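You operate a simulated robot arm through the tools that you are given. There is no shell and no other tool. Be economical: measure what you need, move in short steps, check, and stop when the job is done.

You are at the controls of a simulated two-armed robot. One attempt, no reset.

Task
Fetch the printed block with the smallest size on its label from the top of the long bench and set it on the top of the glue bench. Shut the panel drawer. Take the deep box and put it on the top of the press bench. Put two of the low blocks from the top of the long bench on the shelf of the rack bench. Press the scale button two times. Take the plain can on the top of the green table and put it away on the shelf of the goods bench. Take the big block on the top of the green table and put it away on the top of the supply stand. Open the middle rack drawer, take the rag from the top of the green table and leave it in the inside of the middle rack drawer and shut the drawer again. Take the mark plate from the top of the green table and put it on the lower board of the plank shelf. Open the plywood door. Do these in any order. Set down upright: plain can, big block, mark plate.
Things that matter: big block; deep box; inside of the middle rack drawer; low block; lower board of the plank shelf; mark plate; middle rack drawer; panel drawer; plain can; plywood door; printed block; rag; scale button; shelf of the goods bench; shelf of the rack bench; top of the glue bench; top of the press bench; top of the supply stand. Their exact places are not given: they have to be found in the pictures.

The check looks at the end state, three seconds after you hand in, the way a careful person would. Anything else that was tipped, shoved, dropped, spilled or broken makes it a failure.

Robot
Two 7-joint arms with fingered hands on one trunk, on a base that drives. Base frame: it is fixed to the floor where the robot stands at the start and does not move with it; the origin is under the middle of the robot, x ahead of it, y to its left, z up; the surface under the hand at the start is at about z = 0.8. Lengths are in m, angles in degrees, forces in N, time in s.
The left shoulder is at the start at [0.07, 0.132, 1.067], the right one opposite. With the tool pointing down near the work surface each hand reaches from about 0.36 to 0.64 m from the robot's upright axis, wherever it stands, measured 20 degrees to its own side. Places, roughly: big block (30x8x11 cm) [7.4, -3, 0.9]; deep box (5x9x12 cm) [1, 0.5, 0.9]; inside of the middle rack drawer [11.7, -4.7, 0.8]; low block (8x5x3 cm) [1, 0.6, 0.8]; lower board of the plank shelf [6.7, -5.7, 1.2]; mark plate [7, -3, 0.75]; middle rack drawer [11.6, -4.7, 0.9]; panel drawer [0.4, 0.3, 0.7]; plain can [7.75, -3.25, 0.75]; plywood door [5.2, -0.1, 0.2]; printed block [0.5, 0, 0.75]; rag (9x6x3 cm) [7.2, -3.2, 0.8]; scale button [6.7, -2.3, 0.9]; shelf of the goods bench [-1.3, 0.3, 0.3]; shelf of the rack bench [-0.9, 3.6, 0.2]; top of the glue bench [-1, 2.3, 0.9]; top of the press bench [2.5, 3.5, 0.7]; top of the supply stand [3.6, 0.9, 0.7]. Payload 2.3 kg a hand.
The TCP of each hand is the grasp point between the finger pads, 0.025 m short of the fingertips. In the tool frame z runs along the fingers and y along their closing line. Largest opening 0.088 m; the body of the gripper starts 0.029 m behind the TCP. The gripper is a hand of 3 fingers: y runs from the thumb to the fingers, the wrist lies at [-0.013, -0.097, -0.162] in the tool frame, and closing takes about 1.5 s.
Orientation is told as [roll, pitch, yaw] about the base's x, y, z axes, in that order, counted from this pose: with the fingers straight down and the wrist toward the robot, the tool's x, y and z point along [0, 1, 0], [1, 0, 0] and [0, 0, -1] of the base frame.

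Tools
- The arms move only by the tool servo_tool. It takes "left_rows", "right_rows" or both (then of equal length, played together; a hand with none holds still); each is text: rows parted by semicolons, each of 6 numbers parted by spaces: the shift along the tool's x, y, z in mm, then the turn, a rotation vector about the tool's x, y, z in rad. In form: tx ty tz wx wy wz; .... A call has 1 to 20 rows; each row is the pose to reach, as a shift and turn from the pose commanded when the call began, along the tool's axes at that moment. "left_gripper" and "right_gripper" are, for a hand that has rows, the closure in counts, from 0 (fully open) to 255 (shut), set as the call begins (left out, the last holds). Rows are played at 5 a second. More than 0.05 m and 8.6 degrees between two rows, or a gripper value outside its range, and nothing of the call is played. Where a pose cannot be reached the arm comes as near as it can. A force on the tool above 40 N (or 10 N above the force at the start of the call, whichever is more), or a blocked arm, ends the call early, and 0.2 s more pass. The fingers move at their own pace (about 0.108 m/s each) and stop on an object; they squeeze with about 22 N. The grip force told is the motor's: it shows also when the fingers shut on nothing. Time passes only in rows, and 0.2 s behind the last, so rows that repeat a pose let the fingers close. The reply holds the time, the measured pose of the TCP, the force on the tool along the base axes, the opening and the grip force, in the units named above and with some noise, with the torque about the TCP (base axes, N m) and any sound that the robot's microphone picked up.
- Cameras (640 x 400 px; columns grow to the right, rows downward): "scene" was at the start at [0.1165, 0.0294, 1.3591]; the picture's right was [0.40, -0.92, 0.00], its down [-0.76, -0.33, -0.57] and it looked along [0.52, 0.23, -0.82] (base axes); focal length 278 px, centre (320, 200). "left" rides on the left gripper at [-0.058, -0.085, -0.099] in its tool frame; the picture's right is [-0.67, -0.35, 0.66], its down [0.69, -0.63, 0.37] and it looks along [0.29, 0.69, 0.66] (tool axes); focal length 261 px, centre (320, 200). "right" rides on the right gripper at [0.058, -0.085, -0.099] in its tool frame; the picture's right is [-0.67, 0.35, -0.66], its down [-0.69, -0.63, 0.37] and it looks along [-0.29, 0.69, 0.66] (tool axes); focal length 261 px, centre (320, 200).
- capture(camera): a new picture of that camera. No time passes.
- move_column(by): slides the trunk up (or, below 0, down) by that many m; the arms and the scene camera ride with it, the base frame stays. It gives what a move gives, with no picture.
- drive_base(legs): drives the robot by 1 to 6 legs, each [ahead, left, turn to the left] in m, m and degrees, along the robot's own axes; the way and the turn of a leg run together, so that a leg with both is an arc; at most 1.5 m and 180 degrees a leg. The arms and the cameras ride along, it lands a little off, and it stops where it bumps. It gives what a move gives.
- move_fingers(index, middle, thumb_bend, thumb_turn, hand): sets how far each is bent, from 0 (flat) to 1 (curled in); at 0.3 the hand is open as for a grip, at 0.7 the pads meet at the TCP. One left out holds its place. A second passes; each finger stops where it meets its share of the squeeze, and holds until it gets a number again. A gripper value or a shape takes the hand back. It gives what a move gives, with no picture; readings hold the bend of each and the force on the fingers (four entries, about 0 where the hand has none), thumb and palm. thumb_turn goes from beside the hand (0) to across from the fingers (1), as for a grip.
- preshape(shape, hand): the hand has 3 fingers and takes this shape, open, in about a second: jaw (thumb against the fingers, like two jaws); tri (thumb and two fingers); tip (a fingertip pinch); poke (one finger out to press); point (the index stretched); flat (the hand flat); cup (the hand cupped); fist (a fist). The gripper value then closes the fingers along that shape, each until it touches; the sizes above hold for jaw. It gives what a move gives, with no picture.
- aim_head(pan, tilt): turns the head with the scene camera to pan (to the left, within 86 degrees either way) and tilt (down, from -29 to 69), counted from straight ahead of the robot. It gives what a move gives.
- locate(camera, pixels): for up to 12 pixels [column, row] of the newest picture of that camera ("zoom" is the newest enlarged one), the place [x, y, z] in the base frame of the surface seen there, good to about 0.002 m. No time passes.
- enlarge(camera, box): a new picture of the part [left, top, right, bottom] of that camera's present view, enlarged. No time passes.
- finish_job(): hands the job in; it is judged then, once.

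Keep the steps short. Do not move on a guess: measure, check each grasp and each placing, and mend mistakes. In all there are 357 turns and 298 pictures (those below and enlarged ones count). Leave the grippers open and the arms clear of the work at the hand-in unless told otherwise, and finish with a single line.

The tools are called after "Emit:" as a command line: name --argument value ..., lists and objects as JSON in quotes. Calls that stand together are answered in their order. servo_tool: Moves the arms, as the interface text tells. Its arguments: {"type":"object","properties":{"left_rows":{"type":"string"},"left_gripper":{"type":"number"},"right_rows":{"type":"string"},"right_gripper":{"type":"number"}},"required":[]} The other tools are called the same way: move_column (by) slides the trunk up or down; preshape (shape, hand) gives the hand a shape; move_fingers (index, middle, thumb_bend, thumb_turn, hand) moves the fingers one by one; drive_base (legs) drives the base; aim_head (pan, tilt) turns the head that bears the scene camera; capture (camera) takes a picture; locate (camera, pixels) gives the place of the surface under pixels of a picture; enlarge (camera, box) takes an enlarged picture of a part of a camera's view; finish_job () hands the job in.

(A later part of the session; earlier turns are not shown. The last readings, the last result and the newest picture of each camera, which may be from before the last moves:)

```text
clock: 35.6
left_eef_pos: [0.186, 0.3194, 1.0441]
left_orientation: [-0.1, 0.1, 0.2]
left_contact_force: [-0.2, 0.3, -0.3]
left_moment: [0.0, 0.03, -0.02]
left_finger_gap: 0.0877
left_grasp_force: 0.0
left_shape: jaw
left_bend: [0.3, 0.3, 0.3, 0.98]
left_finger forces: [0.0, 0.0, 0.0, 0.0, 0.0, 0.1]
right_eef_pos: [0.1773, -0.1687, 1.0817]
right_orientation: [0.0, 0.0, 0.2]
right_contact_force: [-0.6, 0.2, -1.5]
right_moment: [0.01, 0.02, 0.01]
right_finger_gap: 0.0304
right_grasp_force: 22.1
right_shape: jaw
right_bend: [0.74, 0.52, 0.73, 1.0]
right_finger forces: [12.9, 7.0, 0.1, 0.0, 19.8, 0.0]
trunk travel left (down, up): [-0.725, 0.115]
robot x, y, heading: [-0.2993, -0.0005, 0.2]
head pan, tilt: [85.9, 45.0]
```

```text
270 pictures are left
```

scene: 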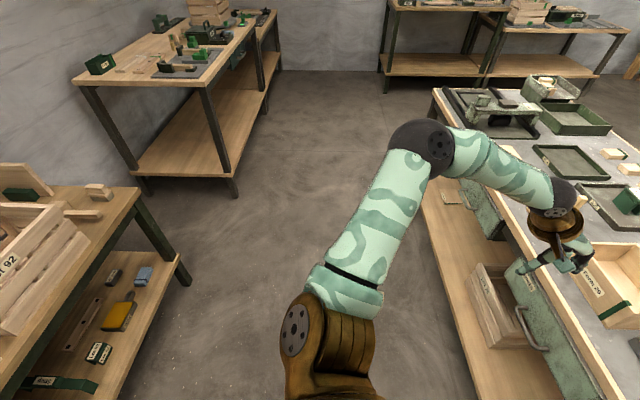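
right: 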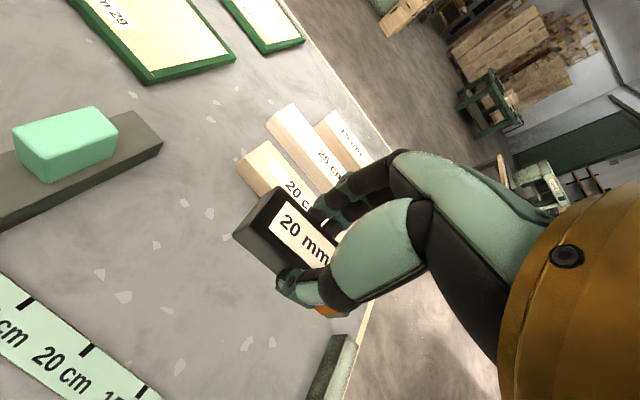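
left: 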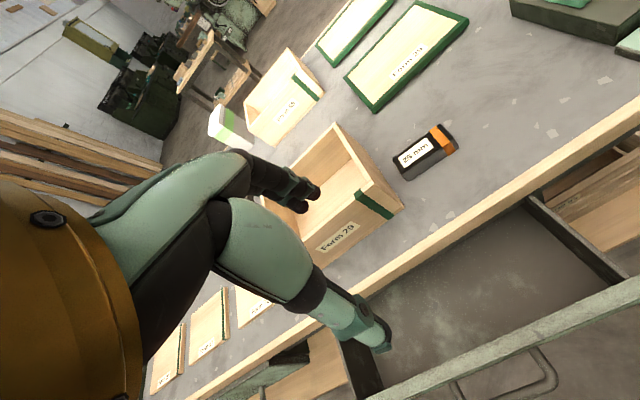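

I'll drive along the aisle to face the glue bench's front from (0, 2.1).

Emit:
drive_base --legs '[[0, 0, 90], [1.4, 0, 0], [0.7, -0.3, 0], [0, 0, 90]]'

Emit:
aim_head --pan 0 --tilt 35

Emit:
capture --camera "scene"

```text
clock: 53.9
left_eef_pos: [-0.5034, 1.7607, 1.0441]
left_orientation: [0.0, 0.1, -177.9]
left_contact_force: [-0.2, 0.0, 0.2]
left_moment: [0.04, 0.0, 0.02]
left_finger_gap: 0.0878
left_grasp_force: 0.0
left_shape: jaw
left_bend: [0.3, 0.3, 0.3, 0.98]
left_finger forces: [0.0, 0.1, 0.0, 0.0, 0.0, 0.1]
right_eef_pos: [-0.5122, 2.2488, 1.0822]
right_orientation: [0.0, 0.0, -177.9]
right_contact_force: [-0.2, 0.2, -0.5]
right_moment: [0.05, 0.02, -0.01]
right_finger_gap: 0.0299
right_grasp_force: 21.8
right_shape: jaw
right_bend: [0.74, 0.52, 0.74, 1.0]
right_finger forces: [12.6, 6.7, 0.0, 0.1, 19.3, 0.1]
trunk travel left (down, up): [-0.725, 0.115]
robot x, y, heading: [-0.0343, 2.0966, -177.8]
head pan, tilt: [85.9, 45.0]
```

```text
clock: 55.5
left_eef_pos: [-0.5049, 1.7612, 1.0456]
left_orientation: [0.0, 0.2, -177.9]
left_contact_force: [-0.1, -0.3, -0.1]
left_moment: [0.01, -0.02, -0.01]
left_finger_gap: 0.0877
left_grasp_force: 0.1
left_shape: jaw
left_bend: [0.3, 0.3, 0.3, 0.98]
left_finger forces: [0.1, 0.0, 0.0, 0.1, 0.0, 0.0]
right_eef_pos: [-0.5126, 2.2481, 1.0806]
right_orientation: [0.0, 0.0, -177.8]
right_contact_force: [0.2, -0.5, -1.8]
right_moment: [-0.04, 0.0, 0.02]
right_finger_gap: 0.0299
right_grasp_force: 22.0
right_shape: jaw
right_bend: [0.74, 0.52, 0.74, 1.0]
right_finger forces: [12.6, 6.7, 0.0, 0.1, 19.3, 0.0]
trunk travel left (down, up): [-0.725, 0.115]
robot x, y, heading: [-0.0311, 2.0967, -177.9]
head pan, tilt: [0.0, 35.0]
```

```text
269 pictures are left
```

scene: 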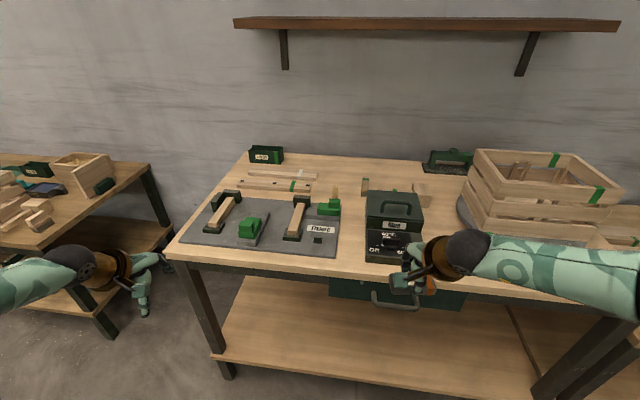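

There is a free gap right of the dark box, around (440, 205). I'll measure it.

Emit:
locate --camera "scene" --pixels '[[440, 215], [450, 200], [424, 215], [458, 215], [350, 235], [352, 200], [338, 235], [365, 225], [475, 228], [410, 262], [440, 178], [350, 258]]'

Emit:
capture --camera "right"

Emit:
enlarge --camera "scene" --box '[320, 160, 520, 290]'

```text
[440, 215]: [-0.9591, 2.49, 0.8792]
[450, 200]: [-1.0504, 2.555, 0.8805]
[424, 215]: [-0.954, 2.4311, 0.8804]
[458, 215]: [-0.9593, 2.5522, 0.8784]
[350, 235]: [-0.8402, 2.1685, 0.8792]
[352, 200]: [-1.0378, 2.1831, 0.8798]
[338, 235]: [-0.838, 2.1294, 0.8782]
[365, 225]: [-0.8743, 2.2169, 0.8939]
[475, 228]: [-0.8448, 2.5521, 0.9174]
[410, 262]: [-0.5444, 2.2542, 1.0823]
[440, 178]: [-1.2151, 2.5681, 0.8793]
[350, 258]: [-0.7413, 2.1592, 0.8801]
```

```text
268 pictures are left
```

right: 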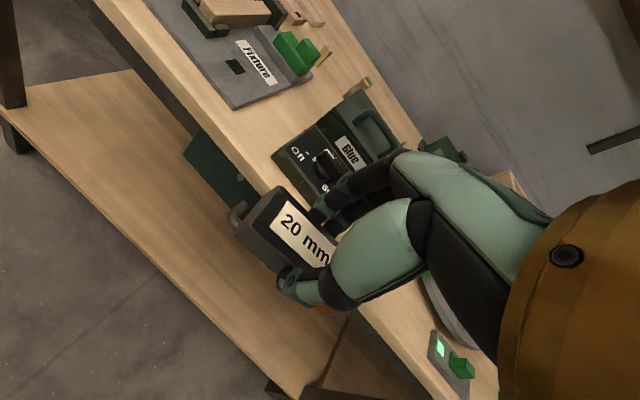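

```text
3.08 times, centred on (420, 225) of scene
```

zoom: 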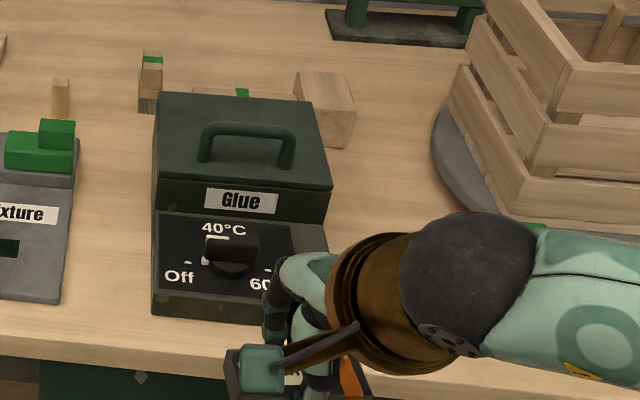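

Emit:
locate --camera "right" --pixels '[[432, 335], [400, 300], [425, 300], [370, 310], [420, 275], [325, 250], [275, 158], [440, 385]]'

```text
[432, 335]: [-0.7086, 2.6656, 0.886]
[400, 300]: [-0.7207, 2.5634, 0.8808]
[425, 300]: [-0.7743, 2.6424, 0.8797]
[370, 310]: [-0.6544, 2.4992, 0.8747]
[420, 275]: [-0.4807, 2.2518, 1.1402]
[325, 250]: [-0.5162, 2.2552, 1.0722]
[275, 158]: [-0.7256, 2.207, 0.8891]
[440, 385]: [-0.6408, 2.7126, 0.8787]
```

I'll place at about (-0.78, 2.51), which needs the base closer. I'll raise the trunk, then shift ahead 0.2 and right 0.22.

Emit:
move_column --by 0.1

Emit:
drive_base --legs '[[0, -0.22, 0], [0.22, 0, 0]]'

Emit:
capture --camera "right"

Emit:
capture --camera "scene"

```text
clock: 56.9
left_eef_pos: [-0.504, 1.7609, 1.1457]
left_orientation: [-0.1, 0.1, -177.9]
left_contact_force: [0.1, 0.4, -0.3]
left_moment: [0.01, 0.01, -0.01]
left_finger_gap: 0.0876
left_grasp_force: 0.0
left_shape: jaw
left_bend: [0.3, 0.3, 0.3, 0.98]
left_finger forces: [0.0, 0.0, 0.0, 0.1, 0.0, 0.1]
right_eef_pos: [-0.5119, 2.2487, 1.1815]
right_orientation: [-0.1, 0.0, -177.8]
right_contact_force: [0.7, -0.6, -1.3]
right_moment: [0.0, 0.04, 0.03]
right_finger_gap: 0.0302
right_grasp_force: 22.2
right_shape: jaw
right_bend: [0.74, 0.52, 0.74, 1.0]
right_finger forces: [12.4, 6.7, 0.0, 0.0, 19.3, 0.1]
trunk travel left (down, up): [-0.825, 0.015]
robot x, y, heading: [-0.0314, 2.0987, -178.1]
head pan, tilt: [0.0, 35.0]
```

```text
clock: 59.9
left_eef_pos: [-0.7306, 1.9717, 1.1471]
left_orientation: [-0.1, -0.1, -177.9]
left_contact_force: [-1.1, -0.4, -0.5]
left_moment: [-0.03, -0.01, 0.02]
left_finger_gap: 0.0879
left_grasp_force: 0.0
left_shape: jaw
left_bend: [0.3, 0.3, 0.3, 0.98]
left_finger forces: [0.0, 0.0, 0.0, 0.1, 0.1, 0.0]
right_eef_pos: [-0.738, 2.4584, 1.1827]
right_orientation: [0.0, -0.2, -177.9]
right_contact_force: [0.2, 0.7, -1.4]
right_moment: [-0.04, -0.01, -0.01]
right_finger_gap: 0.0301
right_grasp_force: 21.5
right_shape: jaw
right_bend: [0.74, 0.52, 0.74, 1.0]
right_finger forces: [12.6, 6.7, 0.0, 0.0, 19.3, 0.0]
trunk travel left (down, up): [-0.825, 0.015]
robot x, y, heading: [-0.2626, 2.309, -178.0]
head pan, tilt: [0.0, 35.0]
```

```text
266 pictures are left
```

right: 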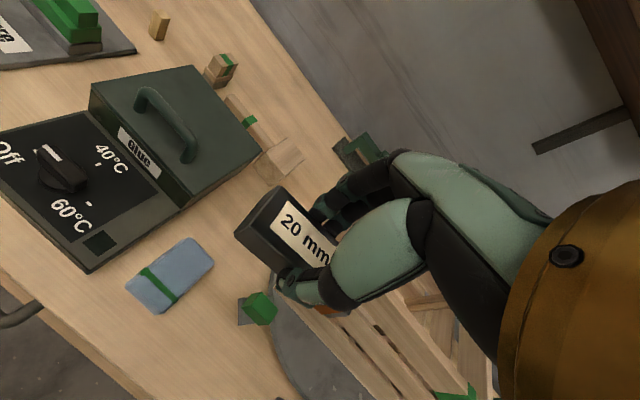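

```text
265 pictures are left
```

scene: 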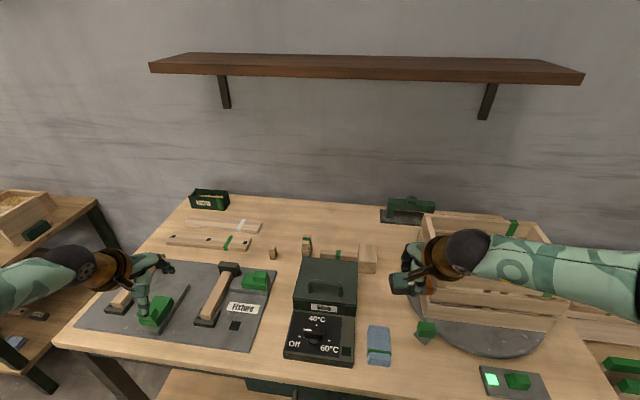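

The gap holds a blue cloth and a green knob. I'll measure the free areas around (430, 372) and (375, 300).

Emit:
locate --camera "scene" --pixels '[[391, 360], [480, 375], [435, 345], [430, 380], [417, 335], [375, 320], [380, 290], [362, 300], [403, 305], [370, 365], [395, 385], [520, 345]]'

```text
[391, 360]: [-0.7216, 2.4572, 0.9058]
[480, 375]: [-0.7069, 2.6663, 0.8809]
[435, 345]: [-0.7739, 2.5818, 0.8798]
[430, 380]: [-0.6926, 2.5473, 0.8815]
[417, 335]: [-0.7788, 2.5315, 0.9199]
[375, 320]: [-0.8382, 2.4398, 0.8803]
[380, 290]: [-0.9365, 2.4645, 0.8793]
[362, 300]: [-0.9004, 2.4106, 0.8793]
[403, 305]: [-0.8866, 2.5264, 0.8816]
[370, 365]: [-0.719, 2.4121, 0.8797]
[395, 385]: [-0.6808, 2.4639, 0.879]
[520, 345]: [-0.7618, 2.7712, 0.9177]
```

I'll set the block at (-0.70, 2.565) near the front edge, which is clear on all sides. First over the spot, then lower the trunk 0.1.

Emit:
servo_tool --right_rows "-35 -14 0 0 0 0; -70 -28 0 0 0 0; -105 -42 0 0 0 0; -105 -42 0 0 0 0"

Emit:
move_column --by -0.1

Emit:
capture --camera "right"

```text
clock: 60.9
left_eef_pos: [-0.7331, 1.9706, 1.144]
left_orientation: [0.0, 0.2, -177.8]
left_contact_force: [-0.7, 1.3, -1.0]
left_moment: [0.02, -0.03, -0.02]
left_finger_gap: 0.0877
left_grasp_force: 0.0
left_shape: jaw
left_bend: [0.3, 0.3, 0.3, 0.98]
left_finger forces: [0.0, 0.1, 0.0, 0.0, 0.0, 0.0]
right_eef_pos: [-0.703, 2.563, 1.1808]
right_orientation: [0.0, 0.0, -177.9]
right_contact_force: [0.5, -1.0, -1.3]
right_moment: [0.03, -0.01, -0.02]
right_finger_gap: 0.0302
right_grasp_force: 22.0
right_shape: jaw
right_bend: [0.74, 0.52, 0.74, 1.0]
right_finger forces: [12.6, 6.8, 0.1, 0.0, 19.4, 0.1]
trunk travel left (down, up): [-0.825, 0.015]
robot x, y, heading: [-0.2572, 2.3083, -177.9]
head pan, tilt: [0.0, 35.0]
```

```text
clock: 62.2
left_eef_pos: [-0.735, 1.9719, 1.0448]
left_orientation: [-0.1, 0.1, -177.9]
left_contact_force: [-0.3, 0.7, -0.1]
left_moment: [0.04, 0.01, -0.01]
left_finger_gap: 0.0875
left_grasp_force: 0.0
left_shape: jaw
left_bend: [0.3, 0.3, 0.3, 0.98]
left_finger forces: [0.0, 0.0, 0.0, 0.0, 0.0, 0.0]
right_eef_pos: [-0.7026, 2.5642, 1.0811]
right_orientation: [0.1, 0.0, -177.9]
right_contact_force: [1.5, 0.2, -1.5]
right_moment: [-0.01, 0.02, 0.01]
right_finger_gap: 0.0299
right_grasp_force: 22.1
right_shape: jaw
right_bend: [0.74, 0.52, 0.74, 1.0]
right_finger forces: [12.6, 6.9, 0.1, 0.0, 19.4, 0.0]
trunk travel left (down, up): [-0.725, 0.115]
robot x, y, heading: [-0.263, 2.3054, -178.1]
head pan, tilt: [0.0, 35.0]
```

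```text
264 pictures are left
```

right: 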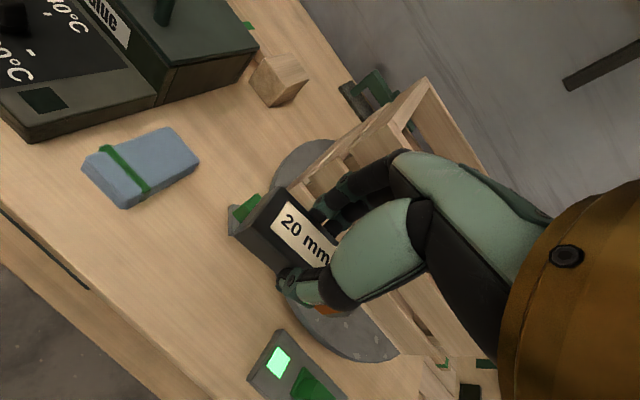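

Descend to z about 0.911.

Emit:
servo_tool --right_rows "0 0 45 0 0 0; 0 0 90 0 0 0; 0 0 130 0 0 0; 0 0 150 0 0 0; 0 0 162 0 0 0; 0 0 169 0 0 0; 0 0 169 0 0 0"

Emit:
capture --camera "right"

```text
clock: 63.8
left_eef_pos: [-0.7339, 1.9707, 1.0452]
left_orientation: [-0.1, 0.1, -178.0]
left_contact_force: [-0.1, -0.5, -0.3]
left_moment: [0.01, -0.02, 0.01]
left_finger_gap: 0.0877
left_grasp_force: 0.0
left_shape: jaw
left_bend: [0.3, 0.3, 0.3, 0.98]
left_finger forces: [0.1, 0.0, 0.1, 0.0, 0.0, 0.1]
right_eef_pos: [-0.7026, 2.5631, 0.9126]
right_orientation: [0.0, 0.0, -177.9]
right_contact_force: [0.3, 0.1, -1.3]
right_moment: [0.05, -0.01, 0.0]
right_finger_gap: 0.03
right_grasp_force: 21.9
right_shape: jaw
right_bend: [0.74, 0.52, 0.74, 1.0]
right_finger forces: [12.5, 6.7, 0.0, 0.0, 19.1, 0.0]
trunk travel left (down, up): [-0.725, 0.115]
robot x, y, heading: [-0.2572, 2.31, -177.9]
head pan, tilt: [0.0, 35.0]
```

```text
263 pictures are left
```

right: 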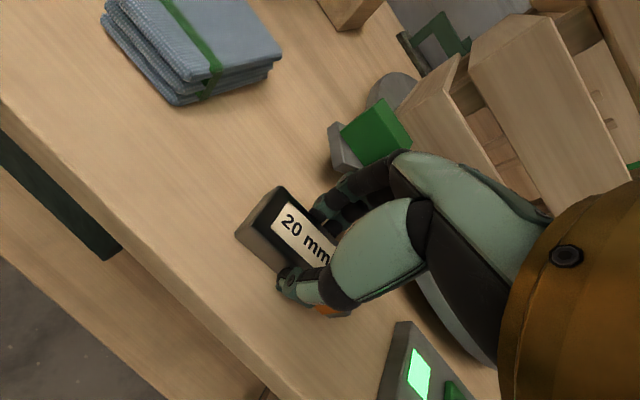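

Lower 2 mm more, then open partly.

Emit:
servo_tool --right_rows "0 0 2 0 0 0; 0 0 2 0 0 0"

Emit:
servo_tool --right_rows "0 0 0 0 0 0; 0 0 0 0 0 0; 0 0 0 0 0 0; 0 0 0 0 0 0; 0 0 -20 0 0 0; 0 0 -60 0 0 0; 0 0 -100 0 0 0; 0 0 -140 0 0 0; 0 0 -180 0 0 0" --right_gripper 110

Emit:
capture --camera "right"

```text
clock: 64.4
left_eef_pos: [-0.7327, 1.9709, 1.0456]
left_orientation: [0.0, 0.1, -178.0]
left_contact_force: [-0.2, -0.3, -0.8]
left_moment: [0.0, 0.01, -0.02]
left_finger_gap: 0.0879
left_grasp_force: 0.0
left_shape: jaw
left_bend: [0.3, 0.3, 0.3, 0.98]
left_finger forces: [0.0, 0.1, 0.0, 0.0, 0.0, 0.0]
right_eef_pos: [-0.7016, 2.5633, 0.9118]
right_orientation: [0.0, -0.1, -177.8]
right_contact_force: [-1.1, 0.7, 3.7]
right_moment: [0.06, 0.04, -0.03]
right_finger_gap: 0.0299
right_grasp_force: 22.0
right_shape: jaw
right_bend: [0.74, 0.52, 0.74, 1.0]
right_finger forces: [13.3, 7.3, 0.1, 0.0, 19.6, 0.0]
trunk travel left (down, up): [-0.725, 0.115]
robot x, y, heading: [-0.2627, 2.3085, -177.6]
head pan, tilt: [0.0, 35.0]
```

```text
clock: 66.4
left_eef_pos: [-0.7314, 1.9718, 1.0451]
left_orientation: [0.0, 0.0, -177.9]
left_contact_force: [1.1, 0.7, 0.3]
left_moment: [0.02, 0.01, -0.02]
left_finger_gap: 0.0878
left_grasp_force: 0.1
left_shape: jaw
left_bend: [0.3, 0.3, 0.3, 0.98]
left_finger forces: [0.0, 0.1, 0.0, 0.1, 0.0, 0.0]
right_eef_pos: [-0.6995, 2.564, 1.0925]
right_orientation: [0.0, -0.1, -178.1]
right_contact_force: [0.1, 0.6, -1.1]
right_moment: [-0.04, 0.01, -0.01]
right_finger_gap: 0.0496
right_grasp_force: 0.0
right_shape: jaw
right_bend: [0.74, 0.42, 0.66, 1.0]
right_finger forces: [0.0, 0.1, 0.0, 0.1, 0.0, 0.0]
trunk travel left (down, up): [-0.725, 0.115]
robot x, y, heading: [-0.2635, 2.3093, -177.9]
head pan, tilt: [0.0, 35.0]
```

```text
262 pictures are left
```

right: 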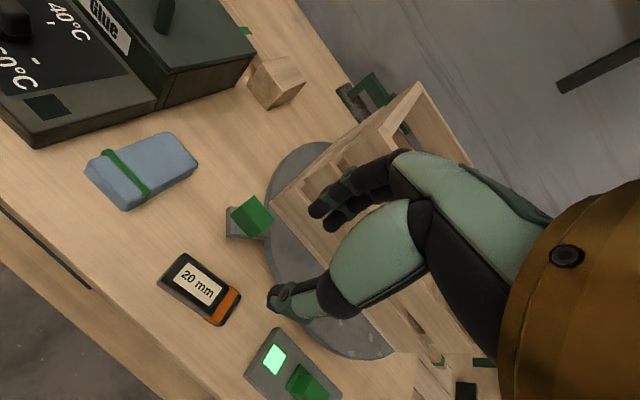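

The block is placed upright and clear. Now I'll drive around to the far side of the long bench.

Emit:
servo_tool --right_rows "0 0 0 0 0 0; 0 0 0 0 0 0; 0 0 0 0 0 0" --right_gripper 0

Emit:
drive_base --legs '[[-1.0, 0, 0], [-1.0, 0, 0], [0, 0, -8.4], [0, 1.5, 0]]'

Emit:
aim_head --pan 0 --tilt 40

Emit:
capture --camera "scene"

```text
clock: 67.2
left_eef_pos: [-0.7333, 1.9708, 1.0453]
left_orientation: [0.0, 0.1, -177.8]
left_contact_force: [-0.1, -0.6, 0.3]
left_moment: [-0.01, 0.01, -0.02]
left_finger_gap: 0.0877
left_grasp_force: 0.0
left_shape: jaw
left_bend: [0.3, 0.3, 0.3, 0.98]
left_finger forces: [0.0, 0.0, 0.1, 0.1, 0.0, 0.0]
right_eef_pos: [-0.701, 2.5653, 1.0905]
right_orientation: [-0.1, 0.0, -177.9]
right_contact_force: [0.6, -0.7, 0.2]
right_moment: [-0.02, -0.04, -0.01]
right_finger_gap: 0.0876
right_grasp_force: 0.0
right_shape: jaw
right_bend: [0.3, 0.3, 0.3, 0.98]
right_finger forces: [0.0, 0.0, 0.1, 0.0, 0.0, 0.1]
trunk travel left (down, up): [-0.725, 0.115]
robot x, y, heading: [-0.2607, 2.3074, -178.2]
head pan, tilt: [0.0, 35.0]
```

```text
clock: 85.0
left_eef_pos: [1.0937, 0.6033, 1.0459]
left_orientation: [0.0, 0.1, 175.4]
left_contact_force: [0.4, 0.5, 0.0]
left_moment: [0.04, 0.03, -0.02]
left_finger_gap: 0.0876
left_grasp_force: 0.1
left_shape: jaw
left_bend: [0.3, 0.3, 0.3, 0.98]
left_finger forces: [0.0, 0.1, 0.1, 0.1, 0.0, 0.0]
right_eef_pos: [1.1954, 1.1886, 1.0901]
right_orientation: [0.0, 0.1, 175.3]
right_contact_force: [0.2, 0.0, 0.9]
right_moment: [0.01, -0.01, -0.02]
right_finger_gap: 0.0876
right_grasp_force: 0.0
right_shape: jaw
right_bend: [0.3, 0.3, 0.3, 0.98]
right_finger forces: [0.0, 0.1, 0.0, 0.0, 0.1, 0.1]
trunk travel left (down, up): [-0.725, 0.115]
robot x, y, heading: [1.6031, 0.8832, 175.6]
head pan, tilt: [0.0, 35.0]
```

```text
clock: 85.6
left_eef_pos: [1.0934, 0.6029, 1.0451]
left_orientation: [0.0, 0.1, 175.4]
left_contact_force: [0.4, -0.1, 0.3]
left_moment: [0.01, -0.03, 0.01]
left_finger_gap: 0.0878
left_grasp_force: 0.1
left_shape: jaw
left_bend: [0.3, 0.3, 0.3, 0.98]
left_finger forces: [0.0, 0.0, 0.0, 0.0, 0.1, 0.0]
right_eef_pos: [1.1951, 1.1867, 1.0915]
right_orientation: [0.1, 0.0, 175.2]
right_contact_force: [0.3, 1.0, -0.5]
right_moment: [-0.01, -0.02, 0.0]
right_finger_gap: 0.0876
right_grasp_force: 0.1
right_shape: jaw
right_bend: [0.3, 0.3, 0.3, 0.98]
right_finger forces: [0.0, 0.0, 0.0, 0.0, 0.0, 0.0]
trunk travel left (down, up): [-0.725, 0.115]
robot x, y, heading: [1.6051, 0.8808, 175.1]
head pan, tilt: [0.0, 40.0]
```

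```text
261 pictures are left
```

scene: 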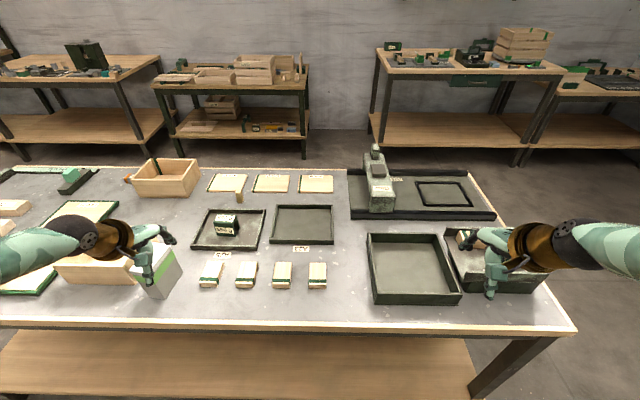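

Four low blocks lie at (210–320, 272) and the deep carton at (157, 268). I'll measure them.

Emit:
enlarge --camera "scene" --box '[130, 190, 350, 320]'

Emit:
locate --camera "zoom" --pixels '[[215, 220], [260, 215], [200, 272], [243, 275], [315, 220], [300, 275], [410, 245], [398, 280], [528, 245], [560, 280], [525, 282], [80, 180]]'

```text
2.91 times, centred on (240, 255) of scene
```

zoom: 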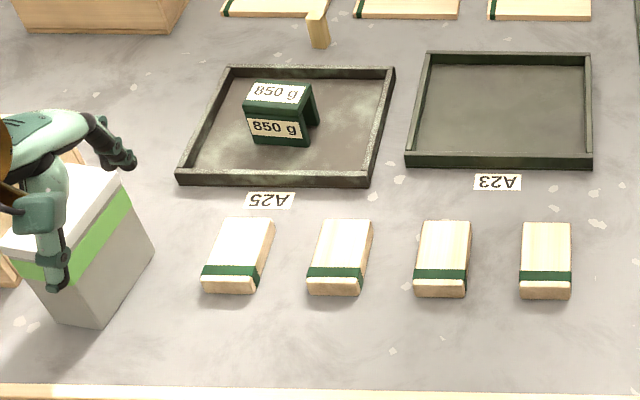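

```text
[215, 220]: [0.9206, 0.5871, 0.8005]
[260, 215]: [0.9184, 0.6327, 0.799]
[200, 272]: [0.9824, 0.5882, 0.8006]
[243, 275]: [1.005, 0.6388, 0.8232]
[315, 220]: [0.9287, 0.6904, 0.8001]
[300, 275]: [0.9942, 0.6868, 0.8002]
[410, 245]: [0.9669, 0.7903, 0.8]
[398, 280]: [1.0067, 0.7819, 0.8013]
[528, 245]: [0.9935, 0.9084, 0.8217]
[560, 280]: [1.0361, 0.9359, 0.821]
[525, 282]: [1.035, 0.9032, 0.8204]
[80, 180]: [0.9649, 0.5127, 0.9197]
```

I'll move closer (ahead 0.1, left 0.08), then turn both hands so they close across the 5 cm width.

Emit:
drive_base --legs '[[0.1, 0.08, 0]]'

Emit:
servo_tool --right_rows "0 0 0 0 0 -0.14; 0 0 0 0 0 -0.28; 0 0 0 0 0 -0.42; 0 0 0 0 0 -0.56; 0 0 0 0 0 -0.7; 0 0 0 0 0 -0.84; 0 0 0 0 0 -0.98; 0 0 0 0 0 -1.12; 0 0 0 0 0 -1.26; 0 0 0 0 0 -1.4; 0 0 0 0 0 -1.5"

Emit:
capture --camera "scene"

```text
clock: 86.9
left_eef_pos: [0.9908, 0.5336, 1.0471]
left_orientation: [0.1, 0.0, 175.4]
left_contact_force: [0.3, 0.8, 0.5]
left_moment: [-0.04, 0.02, -0.01]
left_finger_gap: 0.0876
left_grasp_force: 0.0
left_shape: jaw
left_bend: [0.3, 0.3, 0.3, 0.98]
left_finger forces: [0.1, 0.0, 0.0, 0.0, 0.1, 0.0]
right_eef_pos: [1.092, 1.1187, 1.0913]
right_orientation: [0.1, -0.1, 175.5]
right_contact_force: [-0.1, -0.3, -0.7]
right_moment: [0.0, 0.0, 0.0]
right_finger_gap: 0.0879
right_grasp_force: 0.1
right_shape: jaw
right_bend: [0.3, 0.3, 0.3, 0.98]
right_finger forces: [0.1, 0.0, 0.0, 0.0, 0.0, 0.0]
trunk travel left (down, up): [-0.725, 0.115]
robot x, y, heading: [1.4972, 0.8082, 175.4]
head pan, tilt: [0.0, 40.0]
```

```text
clock: 89.3
left_eef_pos: [0.989, 0.5314, 1.0468]
left_orientation: [0.0, 0.1, 175.4]
left_contact_force: [0.5, 0.4, 0.0]
left_moment: [0.0, 0.0, -0.03]
left_finger_gap: 0.0877
left_grasp_force: 0.1
left_shape: jaw
left_bend: [0.3, 0.3, 0.3, 0.98]
left_finger forces: [0.1, 0.0, 0.0, 0.0, 0.0, 0.1]
right_eef_pos: [1.0898, 1.1157, 1.0907]
right_orientation: [0.0, 0.0, -98.5]
right_contact_force: [0.2, 0.5, 0.5]
right_moment: [0.02, -0.01, -0.02]
right_finger_gap: 0.0875
right_grasp_force: 0.0
right_shape: jaw
right_bend: [0.3, 0.3, 0.3, 0.98]
right_finger forces: [0.1, 0.0, 0.1, 0.0, 0.0, 0.0]
trunk travel left (down, up): [-0.725, 0.115]
robot x, y, heading: [1.4978, 0.8082, 175.2]
head pan, tilt: [0.0, 40.0]
```

```text
259 pictures are left
```

scene: 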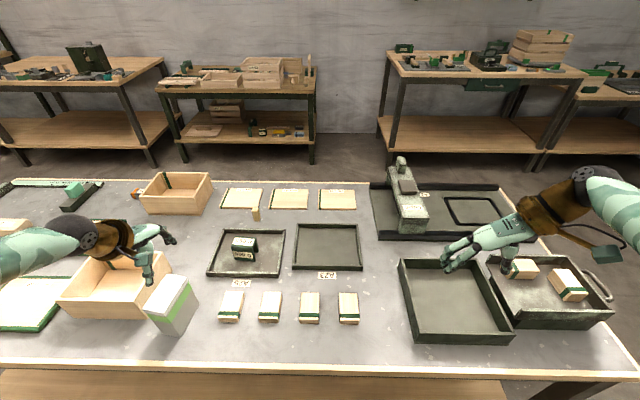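

The right hand now closes along y. I'll measure the four blocks' tops precisely.

Emit:
enlarge --camera "scene" --box '[205, 270, 375, 340]'

Emit:
locate --camera "zoom" --pixels '[[505, 135], [560, 135], [515, 210], [565, 210], [210, 120], [275, 125], [195, 195], [255, 200], [538, 150], [238, 150]]'

```text
3.76 times, centred on (290, 305) of scene
```

zoom: 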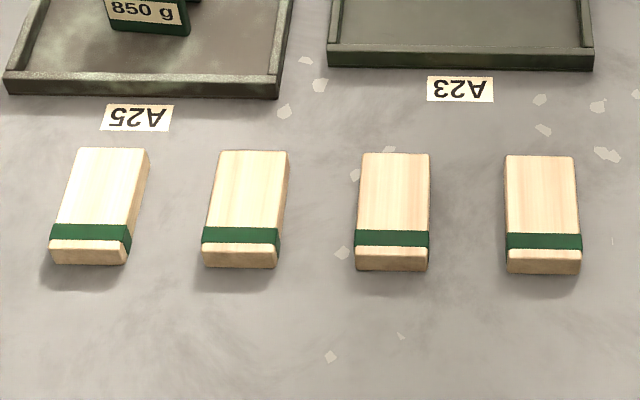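

```text
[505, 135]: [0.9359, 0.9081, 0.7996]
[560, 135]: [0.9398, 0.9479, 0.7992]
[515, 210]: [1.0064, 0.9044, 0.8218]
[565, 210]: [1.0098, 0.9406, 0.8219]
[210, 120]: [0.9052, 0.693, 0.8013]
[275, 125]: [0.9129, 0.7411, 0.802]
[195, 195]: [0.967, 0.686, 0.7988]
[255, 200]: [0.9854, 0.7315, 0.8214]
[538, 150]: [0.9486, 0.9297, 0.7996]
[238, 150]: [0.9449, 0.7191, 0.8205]
```

Emit:
locate --camera "zoom" --pixels '[[511, 162], [571, 162], [512, 244], [576, 245], [543, 205], [222, 156], [285, 156], [206, 238], [276, 240], [245, 198], [545, 262], [240, 258]]'

```text
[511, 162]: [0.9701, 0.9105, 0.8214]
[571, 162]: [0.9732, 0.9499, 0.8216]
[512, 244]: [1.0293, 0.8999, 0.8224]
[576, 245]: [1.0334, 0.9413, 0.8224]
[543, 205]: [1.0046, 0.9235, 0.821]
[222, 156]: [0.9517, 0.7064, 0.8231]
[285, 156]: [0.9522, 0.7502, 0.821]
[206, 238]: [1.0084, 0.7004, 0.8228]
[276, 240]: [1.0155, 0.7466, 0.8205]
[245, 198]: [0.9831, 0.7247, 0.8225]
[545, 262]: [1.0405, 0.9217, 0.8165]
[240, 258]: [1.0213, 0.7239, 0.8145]
```

Block 4 centre is (1.002, 0.925); the axis matches the hand. I'll move the right hand over it.

Emit:
servo_tool --right_rows "-12 40 20 0 0 0; -24 80 40 0 0 0; -36 120 60 0 0 0; -48 160 90 0 0 0; -59 202 120 0 0 0; -59 202 160 0 0 0; -59 202 160 0 0 0"

Emit:
capture --camera "right"

```text
refused: row 4 steps farther than a row can; nothing moved
```

```text
257 pictures are left
```

right: 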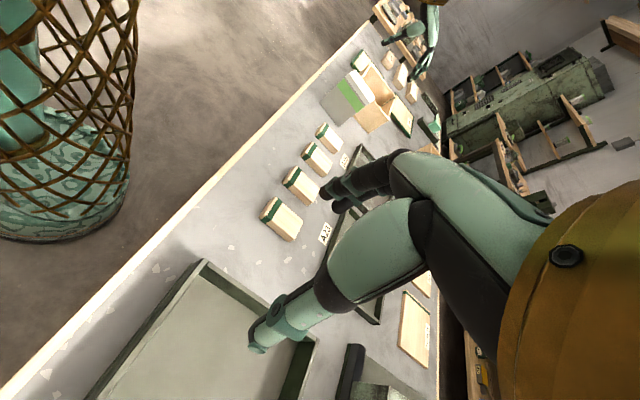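

Emit:
servo_tool --right_rows "-12 40 20 0 0 0; -24 80 40 0 0 0; -36 120 60 0 0 0; -48 160 80 0 0 0; -59 202 100 0 0 0; -59 202 140 0 0 0; -59 202 160 0 0 0; -59 202 160 0 0 0"

Emit:
capture --camera "right"

```text
clock: 91.1
left_eef_pos: [0.9884, 0.5312, 1.0456]
left_orientation: [0.0, 0.2, 175.5]
left_contact_force: [-0.5, -0.7, -0.7]
left_moment: [0.01, 0.02, 0.0]
left_finger_gap: 0.0878
left_grasp_force: 0.0
left_shape: jaw
left_bend: [0.3, 0.3, 0.3, 0.98]
left_finger forces: [0.1, 0.1, 0.0, 0.0, 0.1, 0.0]
right_eef_pos: [1.0052, 0.9252, 0.9305]
right_orientation: [0.1, 0.1, -98.7]
right_contact_force: [-1.3, 0.4, -0.9]
right_moment: [-0.03, 0.04, -0.01]
right_finger_gap: 0.0876
right_grasp_force: 0.1
right_shape: jaw
right_bend: [0.3, 0.3, 0.3, 0.98]
right_finger forces: [0.0, 0.0, 0.0, 0.1, 0.1, 0.0]
trunk travel left (down, up): [-0.725, 0.115]
robot x, y, heading: [1.4977, 0.8076, 175.4]
head pan, tilt: [0.0, 40.0]
```

```text
256 pictures are left
```

right: 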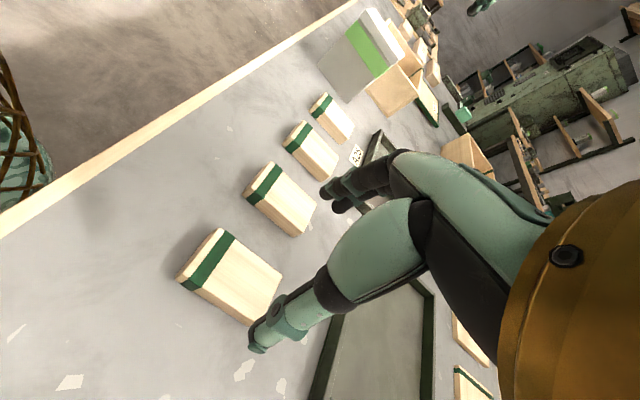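

Aligned as in the first grasp. Descend to 0.829 and close.

Emit:
servo_tool --right_rows "0 0 40 0 0 0; 0 0 80 0 0 0; 0 0 95 0 0 0; 0 0 101 0 0 0; 0 0 101 0 0 0"

Emit:
servo_tool --right_rows "0 0 0 0 0 0; 0 0 0 0 0 0; 0 0 0 0 0 0; 0 0 0 0 0 0; 0 0 0 0 0 0; 0 0 0 0 0 0; 0 0 0 0 0 0; 0 0 -20 0 0 0; 0 0 -60 0 0 0; 0 0 -100 0 0 0; 0 0 -150 0 0 0; 0 0 -150 0 0 0" --right_gripper 255

Emit:
capture --camera "right"

```text
clock: 92.3
left_eef_pos: [0.9881, 0.5327, 1.0453]
left_orientation: [0.0, 0.1, 175.4]
left_contact_force: [-0.4, 0.4, 0.9]
left_moment: [-0.01, 0.01, 0.02]
left_finger_gap: 0.0875
left_grasp_force: 0.0
left_shape: jaw
left_bend: [0.3, 0.3, 0.3, 0.98]
left_finger forces: [0.0, 0.1, 0.0, 0.0, 0.1, 0.1]
right_eef_pos: [1.028, 0.9214, 0.8474]
right_orientation: [0.0, 0.0, -98.8]
right_contact_force: [-0.6, -0.3, -0.5]
right_moment: [-0.02, 0.0, 0.0]
right_finger_gap: 0.0879
right_grasp_force: 0.0
right_shape: jaw
right_bend: [0.3, 0.3, 0.3, 0.98]
right_finger forces: [0.0, 0.0, 0.0, 0.0, 0.0, 0.0]
right hand out of reach, approached as far as the arm can: row 1, 2, 3, 4, 5
trunk travel left (down, up): [-0.725, 0.115]
robot x, y, heading: [1.4972, 0.8095, 175.5]
head pan, tilt: [0.0, 40.0]
```

```text
clock: 94.9
left_eef_pos: [0.988, 0.5321, 1.0462]
left_orientation: [0.0, 0.0, 175.4]
left_contact_force: [-0.5, 0.4, 0.0]
left_moment: [-0.01, 0.02, 0.0]
left_finger_gap: 0.0879
left_grasp_force: 0.0
left_shape: jaw
left_bend: [0.3, 0.3, 0.3, 0.98]
left_finger forces: [0.0, 0.0, 0.0, 0.0, 0.1, 0.0]
right_eef_pos: [1.0001, 0.9257, 0.9992]
right_orientation: [0.1, 0.1, -98.7]
right_contact_force: [-0.9, 0.7, -0.7]
right_moment: [-0.01, -0.03, 0.02]
right_finger_gap: 0.0048
right_grasp_force: 22.2
right_shape: jaw
right_bend: [0.7, 0.72, 0.78, 1.0]
right_finger forces: [0.1, 0.0, 0.1, 0.0, 0.1, 0.0]
right hand out of reach, approached as far as the arm can: row 8, 9, 10, 11, 12
trunk travel left (down, up): [-0.725, 0.115]
robot x, y, heading: [1.4969, 0.8098, 175.4]
head pan, tilt: [0.0, 40.0]
```

```text
255 pictures are left
```

right: 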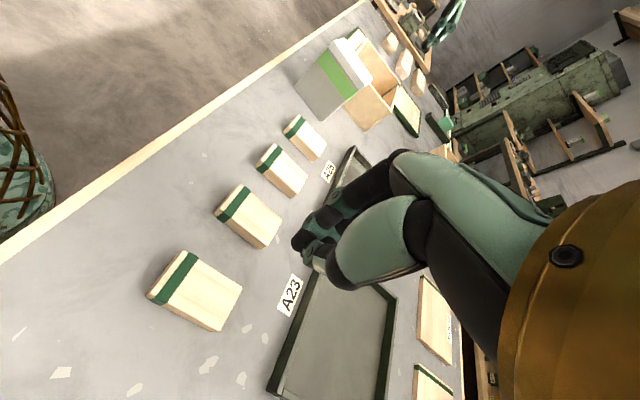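

The arm ran out of reach and missed; the trunk is too high. I'll open, raise the left hand clear of the carton and lower the trunk 0.12.

Emit:
servo_tool --right_rows "0 0 0 0 0 0; 0 0 0 0 0 0; 0 0 0 0 0 0; 0 0 0 0 0 0" --left_rows "-40 0 -20 0 0 0; -80 0 -50 0 0 0; -100 0 -90 0 0 0; -100 0 -120 0 0 0" --right_gripper 0

Emit:
move_column --by -0.12

Emit:
capture --camera "right"

```text
clock: 95.9
left_eef_pos: [0.9958, 0.6323, 1.1662]
left_orientation: [0.0, 0.1, 175.4]
left_contact_force: [-0.4, 0.1, 0.3]
left_moment: [0.03, -0.02, 0.01]
left_finger_gap: 0.0878
left_grasp_force: 0.0
left_shape: jaw
left_bend: [0.3, 0.3, 0.3, 0.98]
left_finger forces: [0.0, 0.0, 0.0, 0.0, 0.0, 0.0]
right_eef_pos: [1.0009, 0.9248, 0.9986]
right_orientation: [0.0, 0.0, -98.7]
right_contact_force: [-0.6, -0.2, 0.6]
right_moment: [-0.01, 0.0, 0.0]
right_finger_gap: 0.0874
right_grasp_force: 0.0
right_shape: jaw
right_bend: [0.3, 0.3, 0.3, 0.98]
right_finger forces: [0.0, 0.1, 0.1, 0.0, 0.0, 0.0]
trunk travel left (down, up): [-0.725, 0.115]
robot x, y, heading: [1.4992, 0.8087, 175.2]
head pan, tilt: [0.0, 40.0]
```

```text
clock: 97.4
left_eef_pos: [0.9968, 0.6308, 1.0455]
left_orientation: [0.0, 0.1, 175.3]
left_contact_force: [-0.4, -0.2, -0.6]
left_moment: [0.0, 0.02, 0.01]
left_finger_gap: 0.0878
left_grasp_force: 0.0
left_shape: jaw
left_bend: [0.3, 0.3, 0.3, 0.98]
left_finger forces: [0.0, 0.0, 0.0, 0.1, 0.0, 0.1]
right_eef_pos: [1.0, 0.9251, 0.8771]
right_orientation: [0.0, 0.0, -98.7]
right_contact_force: [-0.1, 0.0, 0.4]
right_moment: [0.01, 0.02, 0.01]
right_finger_gap: 0.0875
right_grasp_force: 0.1
right_shape: jaw
right_bend: [0.3, 0.3, 0.3, 0.98]
right_finger forces: [0.0, 0.0, 0.0, 0.1, 0.0, 0.1]
trunk travel left (down, up): [-0.605, 0.235]
robot x, y, heading: [1.495, 0.8085, 175.3]
head pan, tilt: [0.0, 40.0]
```

```text
254 pictures are left
```

right: 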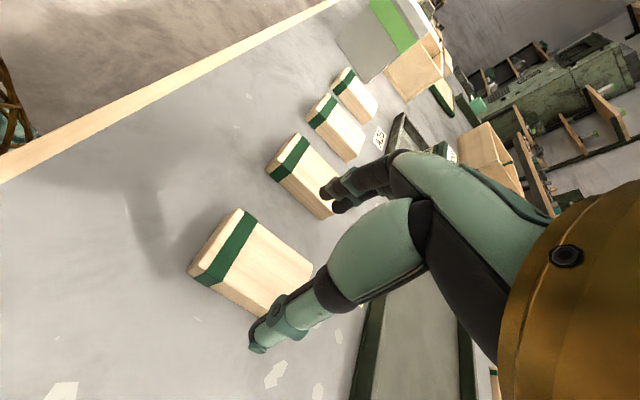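

TCP (1.000, 0.925) is over the block centre. Descend 48 mm.

Emit:
servo_tool --right_rows "0 0 20 0 0 0; 0 0 40 0 0 0; 0 0 48 0 0 0; 0 0 48 0 0 0"

Emit:
capture --camera "right"

```text
clock: 98.4
left_eef_pos: [0.9955, 0.6302, 1.0461]
left_orientation: [0.0, 0.1, 175.4]
left_contact_force: [-0.3, -1.0, -0.5]
left_moment: [0.03, -0.03, 0.02]
left_finger_gap: 0.0875
left_grasp_force: 0.0
left_shape: jaw
left_bend: [0.3, 0.3, 0.3, 0.98]
left_finger forces: [0.1, 0.0, 0.0, 0.0, 0.0, 0.1]
right_eef_pos: [1.0022, 0.9242, 0.8303]
right_orientation: [0.2, -0.1, -98.6]
right_contact_force: [0.4, -0.8, -0.2]
right_moment: [-0.01, 0.02, 0.0]
right_finger_gap: 0.0879
right_grasp_force: 0.1
right_shape: jaw
right_bend: [0.3, 0.3, 0.3, 0.98]
right_finger forces: [0.1, 0.1, 0.1, 0.1, 0.1, 0.1]
trunk travel left (down, up): [-0.605, 0.235]
robot x, y, heading: [1.4983, 0.8114, 175.1]
head pan, tilt: [0.0, 40.0]
```

```text
253 pictures are left
```

right: 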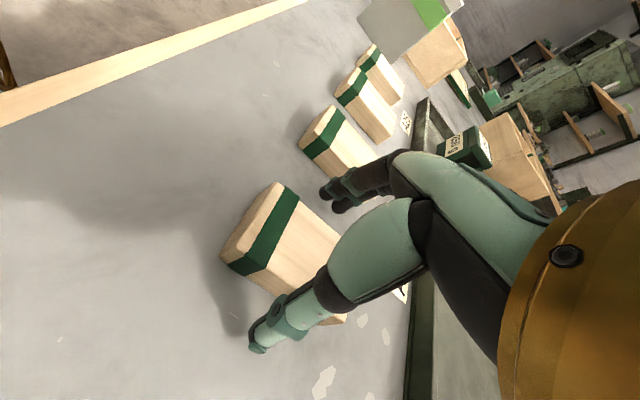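

Straddling the block; close and lift 0.15.

Emit:
servo_tool --right_rows "0 0 0 0 0 0; 0 0 0 0 0 0; 0 0 0 0 0 0; 0 0 0 0 0 0; 0 0 0 0 0 0; 0 0 0 0 0 0; 0 0 0 0 0 0; 0 0 0 0 0 0; 0 0 -20 0 0 0; 0 0 -60 0 0 0; 0 0 -100 0 0 0; 0 0 -150 0 0 0; 0 0 -150 0 0 0" --right_gripper 255

Emit:
servo_tool --left_rows "0 0 0 0 0 0.14; 0 0 0 0 0 0.28; 0 0 0 0 0 0.42; 0 0 0 0 0 0.56; 0 0 0 0 0 0.7; 0 0 0 0 0 0.84; 0 0 0 0 0 0.98; 0 0 0 0 0 1.12; 0 0 0 0 0 1.26; 0 0 0 0 0 1.4; 0 0 0 0 0 1.54; 0 0 0 0 0 1.57; 0 0 0 0 0 1.57"

Emit:
capture --camera "scene"

```text
clock: 101.2
left_eef_pos: [0.9962, 0.6313, 1.0446]
left_orientation: [0.0, 0.1, 175.5]
left_contact_force: [0.2, 0.0, 0.8]
left_moment: [0.04, 0.01, -0.02]
left_finger_gap: 0.0878
left_grasp_force: 0.0
left_shape: jaw
left_bend: [0.3, 0.3, 0.3, 0.98]
left_finger forces: [0.1, 0.0, 0.1, 0.1, 0.0, 0.0]
right_eef_pos: [1.0088, 0.9225, 0.9801]
right_orientation: [0.0, 0.0, -98.7]
right_contact_force: [-0.6, -0.1, 0.2]
right_moment: [-0.02, 0.03, -0.02]
right_finger_gap: 0.0426
right_grasp_force: 21.9
right_shape: jaw
right_bend: [0.74, 0.44, 0.71, 1.0]
right_finger forces: [12.8, 6.9, 0.0, 0.0, 19.8, 0.0]
right hand out of reach, approached as far as the arm can: row 12, 13
trunk travel left (down, up): [-0.605, 0.235]
robot x, y, heading: [1.5001, 0.8077, 175.5]
head pan, tilt: [0.0, 40.0]
```

```text
clock: 104.0
left_eef_pos: [1.0284, 0.6342, 1.0354]
left_orientation: [0.0, -0.1, 85.3]
left_contact_force: [0.3, 1.0, -0.5]
left_moment: [0.01, 0.01, 0.02]
left_finger_gap: 0.0877
left_grasp_force: 0.2
left_shape: jaw
left_bend: [0.3, 0.3, 0.3, 0.98]
left_finger forces: [0.1, 0.0, 0.1, 0.0, 0.1, 0.0]
left hand out of reach, approached as far as the arm can: row 9, 10, 11, 12, 13
right_eef_pos: [1.0091, 0.9239, 0.9795]
right_orientation: [0.1, 0.0, -98.7]
right_contact_force: [-0.7, 0.8, -0.9]
right_moment: [0.0, 0.0, -0.03]
right_finger_gap: 0.0423
right_grasp_force: 22.4
right_shape: jaw
right_bend: [0.74, 0.44, 0.71, 1.0]
right_finger forces: [12.9, 7.0, 0.0, 0.1, 19.9, 0.0]
trunk travel left (down, up): [-0.605, 0.235]
robot x, y, heading: [1.4998, 0.8059, 175.1]
head pan, tilt: [0.0, 40.0]
```

```text
252 pictures are left
```

scene: 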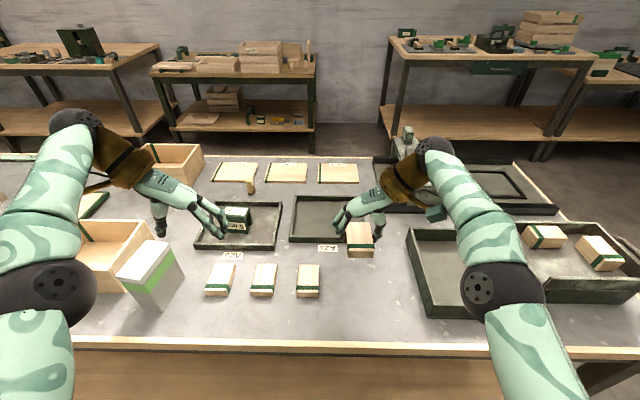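

The right hand holds the block (gap 42 mm). I'll edge 0.05 m closer and move the left hand over block 2 at (0.983, 0.726).

Emit:
drive_base --legs '[[0.05, 0, 0]]'

Emit:
servo_tool --left_rows "0 30 20 0 0 0; 0 60 40 0 0 0; 0 85 70 0 0 0; 0 85 110 0 0 0; 0 85 130 0 0 0; 0 85 130 0 0 0"

Emit:
capture --camera "left"

```text
clock: 104.9
left_eef_pos: [0.983, 0.6355, 1.0384]
left_orientation: [0.3, 0.0, 85.4]
left_contact_force: [0.3, 0.7, 0.3]
left_moment: [0.0, 0.04, 0.01]
left_finger_gap: 0.0876
left_grasp_force: 0.0
left_shape: jaw
left_bend: [0.3, 0.3, 0.3, 0.98]
left_finger forces: [0.0, 0.1, 0.0, 0.1, 0.0, 0.1]
right_eef_pos: [0.9634, 0.9265, 0.983]
right_orientation: [-0.2, 0.0, -98.5]
right_contact_force: [-0.1, -0.5, -0.8]
right_moment: [-0.01, 0.0, 0.0]
right_finger_gap: 0.0424
right_grasp_force: 22.1
right_shape: jaw
right_bend: [0.74, 0.44, 0.71, 1.0]
right_finger forces: [12.9, 7.0, 0.0, 0.0, 19.9, 0.0]
trunk travel left (down, up): [-0.605, 0.235]
robot x, y, heading: [1.4503, 0.8126, 175.5]
head pan, tilt: [0.0, 40.0]
```

```text
clock: 106.3
left_eef_pos: [0.9862, 0.7209, 0.906]
left_orientation: [0.0, -0.1, 85.5]
left_contact_force: [-0.2, 0.3, 0.3]
left_moment: [-0.01, -0.01, 0.02]
left_finger_gap: 0.0882
left_grasp_force: 0.1
left_shape: jaw
left_bend: [0.3, 0.3, 0.3, 0.98]
left_finger forces: [0.1, 0.0, 0.1, 0.0, 0.0, 0.1]
right_eef_pos: [0.9591, 0.927, 0.9805]
right_orientation: [0.1, -0.1, -98.6]
right_contact_force: [-0.7, 0.2, -0.4]
right_moment: [-0.01, -0.03, 0.01]
right_finger_gap: 0.0426
right_grasp_force: 22.1
right_shape: jaw
right_bend: [0.74, 0.44, 0.71, 1.0]
right_finger forces: [12.9, 7.0, 0.0, 0.0, 19.9, 0.1]
trunk travel left (down, up): [-0.605, 0.235]
robot x, y, heading: [1.4455, 0.8111, 175.6]
head pan, tilt: [0.0, 40.0]
```

```text
251 pictures are left
```

left: 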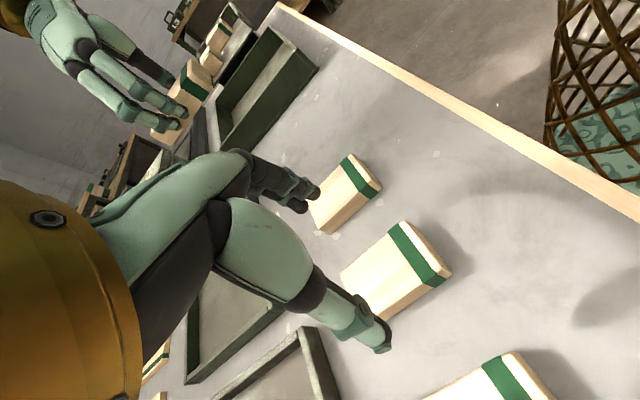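

Adjust 5 mm and descend to 0.830.

Emit:
servo_tool --left_rows "3 5 30 0 0 0; 3 5 60 0 0 0; 3 5 76 0 0 0; 3 5 76 0 0 0"

Emit:
capture --camera "left"

```text
clock: 107.3
left_eef_pos: [0.982, 0.7279, 0.8302]
left_orientation: [0.0, 0.0, 85.4]
left_contact_force: [0.4, -0.6, -0.5]
left_moment: [0.0, 0.01, -0.03]
left_finger_gap: 0.0877
left_grasp_force: 0.0
left_shape: jaw
left_bend: [0.3, 0.3, 0.3, 0.98]
left_finger forces: [0.0, 0.1, 0.0, 0.1, 0.0, 0.0]
right_eef_pos: [0.961, 0.9271, 0.9795]
right_orientation: [0.1, 0.0, -98.6]
right_contact_force: [0.2, -0.1, -0.9]
right_moment: [-0.01, -0.04, 0.01]
right_finger_gap: 0.0425
right_grasp_force: 22.1
right_shape: jaw
right_bend: [0.74, 0.44, 0.71, 1.0]
right_finger forces: [12.9, 7.0, 0.1, 0.0, 19.9, 0.0]
trunk travel left (down, up): [-0.605, 0.235]
robot x, y, heading: [1.4478, 0.8145, 175.3]
head pan, tilt: [0.0, 40.0]
```

```text
250 pictures are left
```

left: 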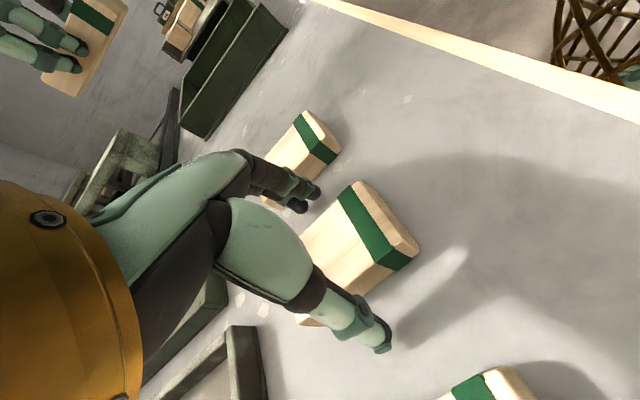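

Close on it and lift.

Emit:
servo_tool --left_rows "0 0 0 0 0 0; 0 0 0 0 0 0; 0 0 0 0 0 0; 0 0 0 0 0 0; 0 0 0 0 0 0; 0 0 0 0 0 0; 0 0 0 0 0 0; 0 0 0 0 0 0; 0 0 -20 0 0 0; 0 0 -60 0 0 0; 0 0 -100 0 0 0; 0 0 -150 0 0 0; 0 0 -150 0 0 0" --left_gripper 255

Emit:
capture --camera "scene"

```text
clock: 110.1
left_eef_pos: [0.9825, 0.7269, 0.9788]
left_orientation: [0.0, -0.1, 85.4]
left_contact_force: [0.0, 0.1, -1.0]
left_moment: [-0.02, -0.01, -0.01]
left_finger_gap: 0.0422
left_grasp_force: 21.5
left_shape: jaw
left_bend: [0.74, 0.45, 0.71, 1.0]
left_finger forces: [12.9, 7.1, 0.0, 0.0, 19.9, 0.0]
right_eef_pos: [0.9585, 0.9275, 0.98]
right_orientation: [0.1, 0.0, -98.6]
right_contact_force: [0.2, 0.3, -0.7]
right_moment: [-0.02, 0.0, 0.02]
right_finger_gap: 0.0427
right_grasp_force: 22.4
right_shape: jaw
right_bend: [0.74, 0.44, 0.71, 1.0]
right_finger forces: [12.9, 6.9, 0.0, 0.0, 19.9, 0.0]
trunk travel left (down, up): [-0.605, 0.235]
robot x, y, heading: [1.4466, 0.8092, 175.3]
head pan, tilt: [0.0, 40.0]
```

```text
249 pictures are left
```

scene: 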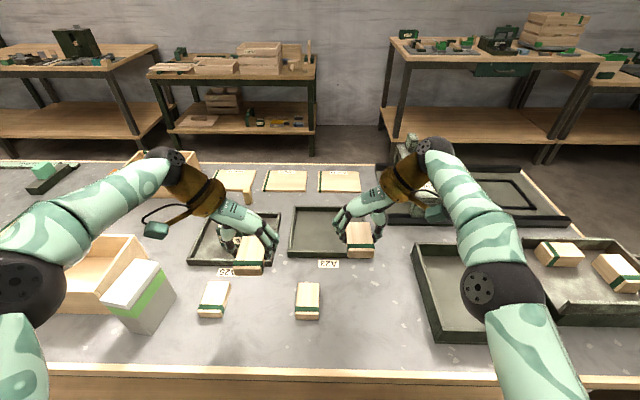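

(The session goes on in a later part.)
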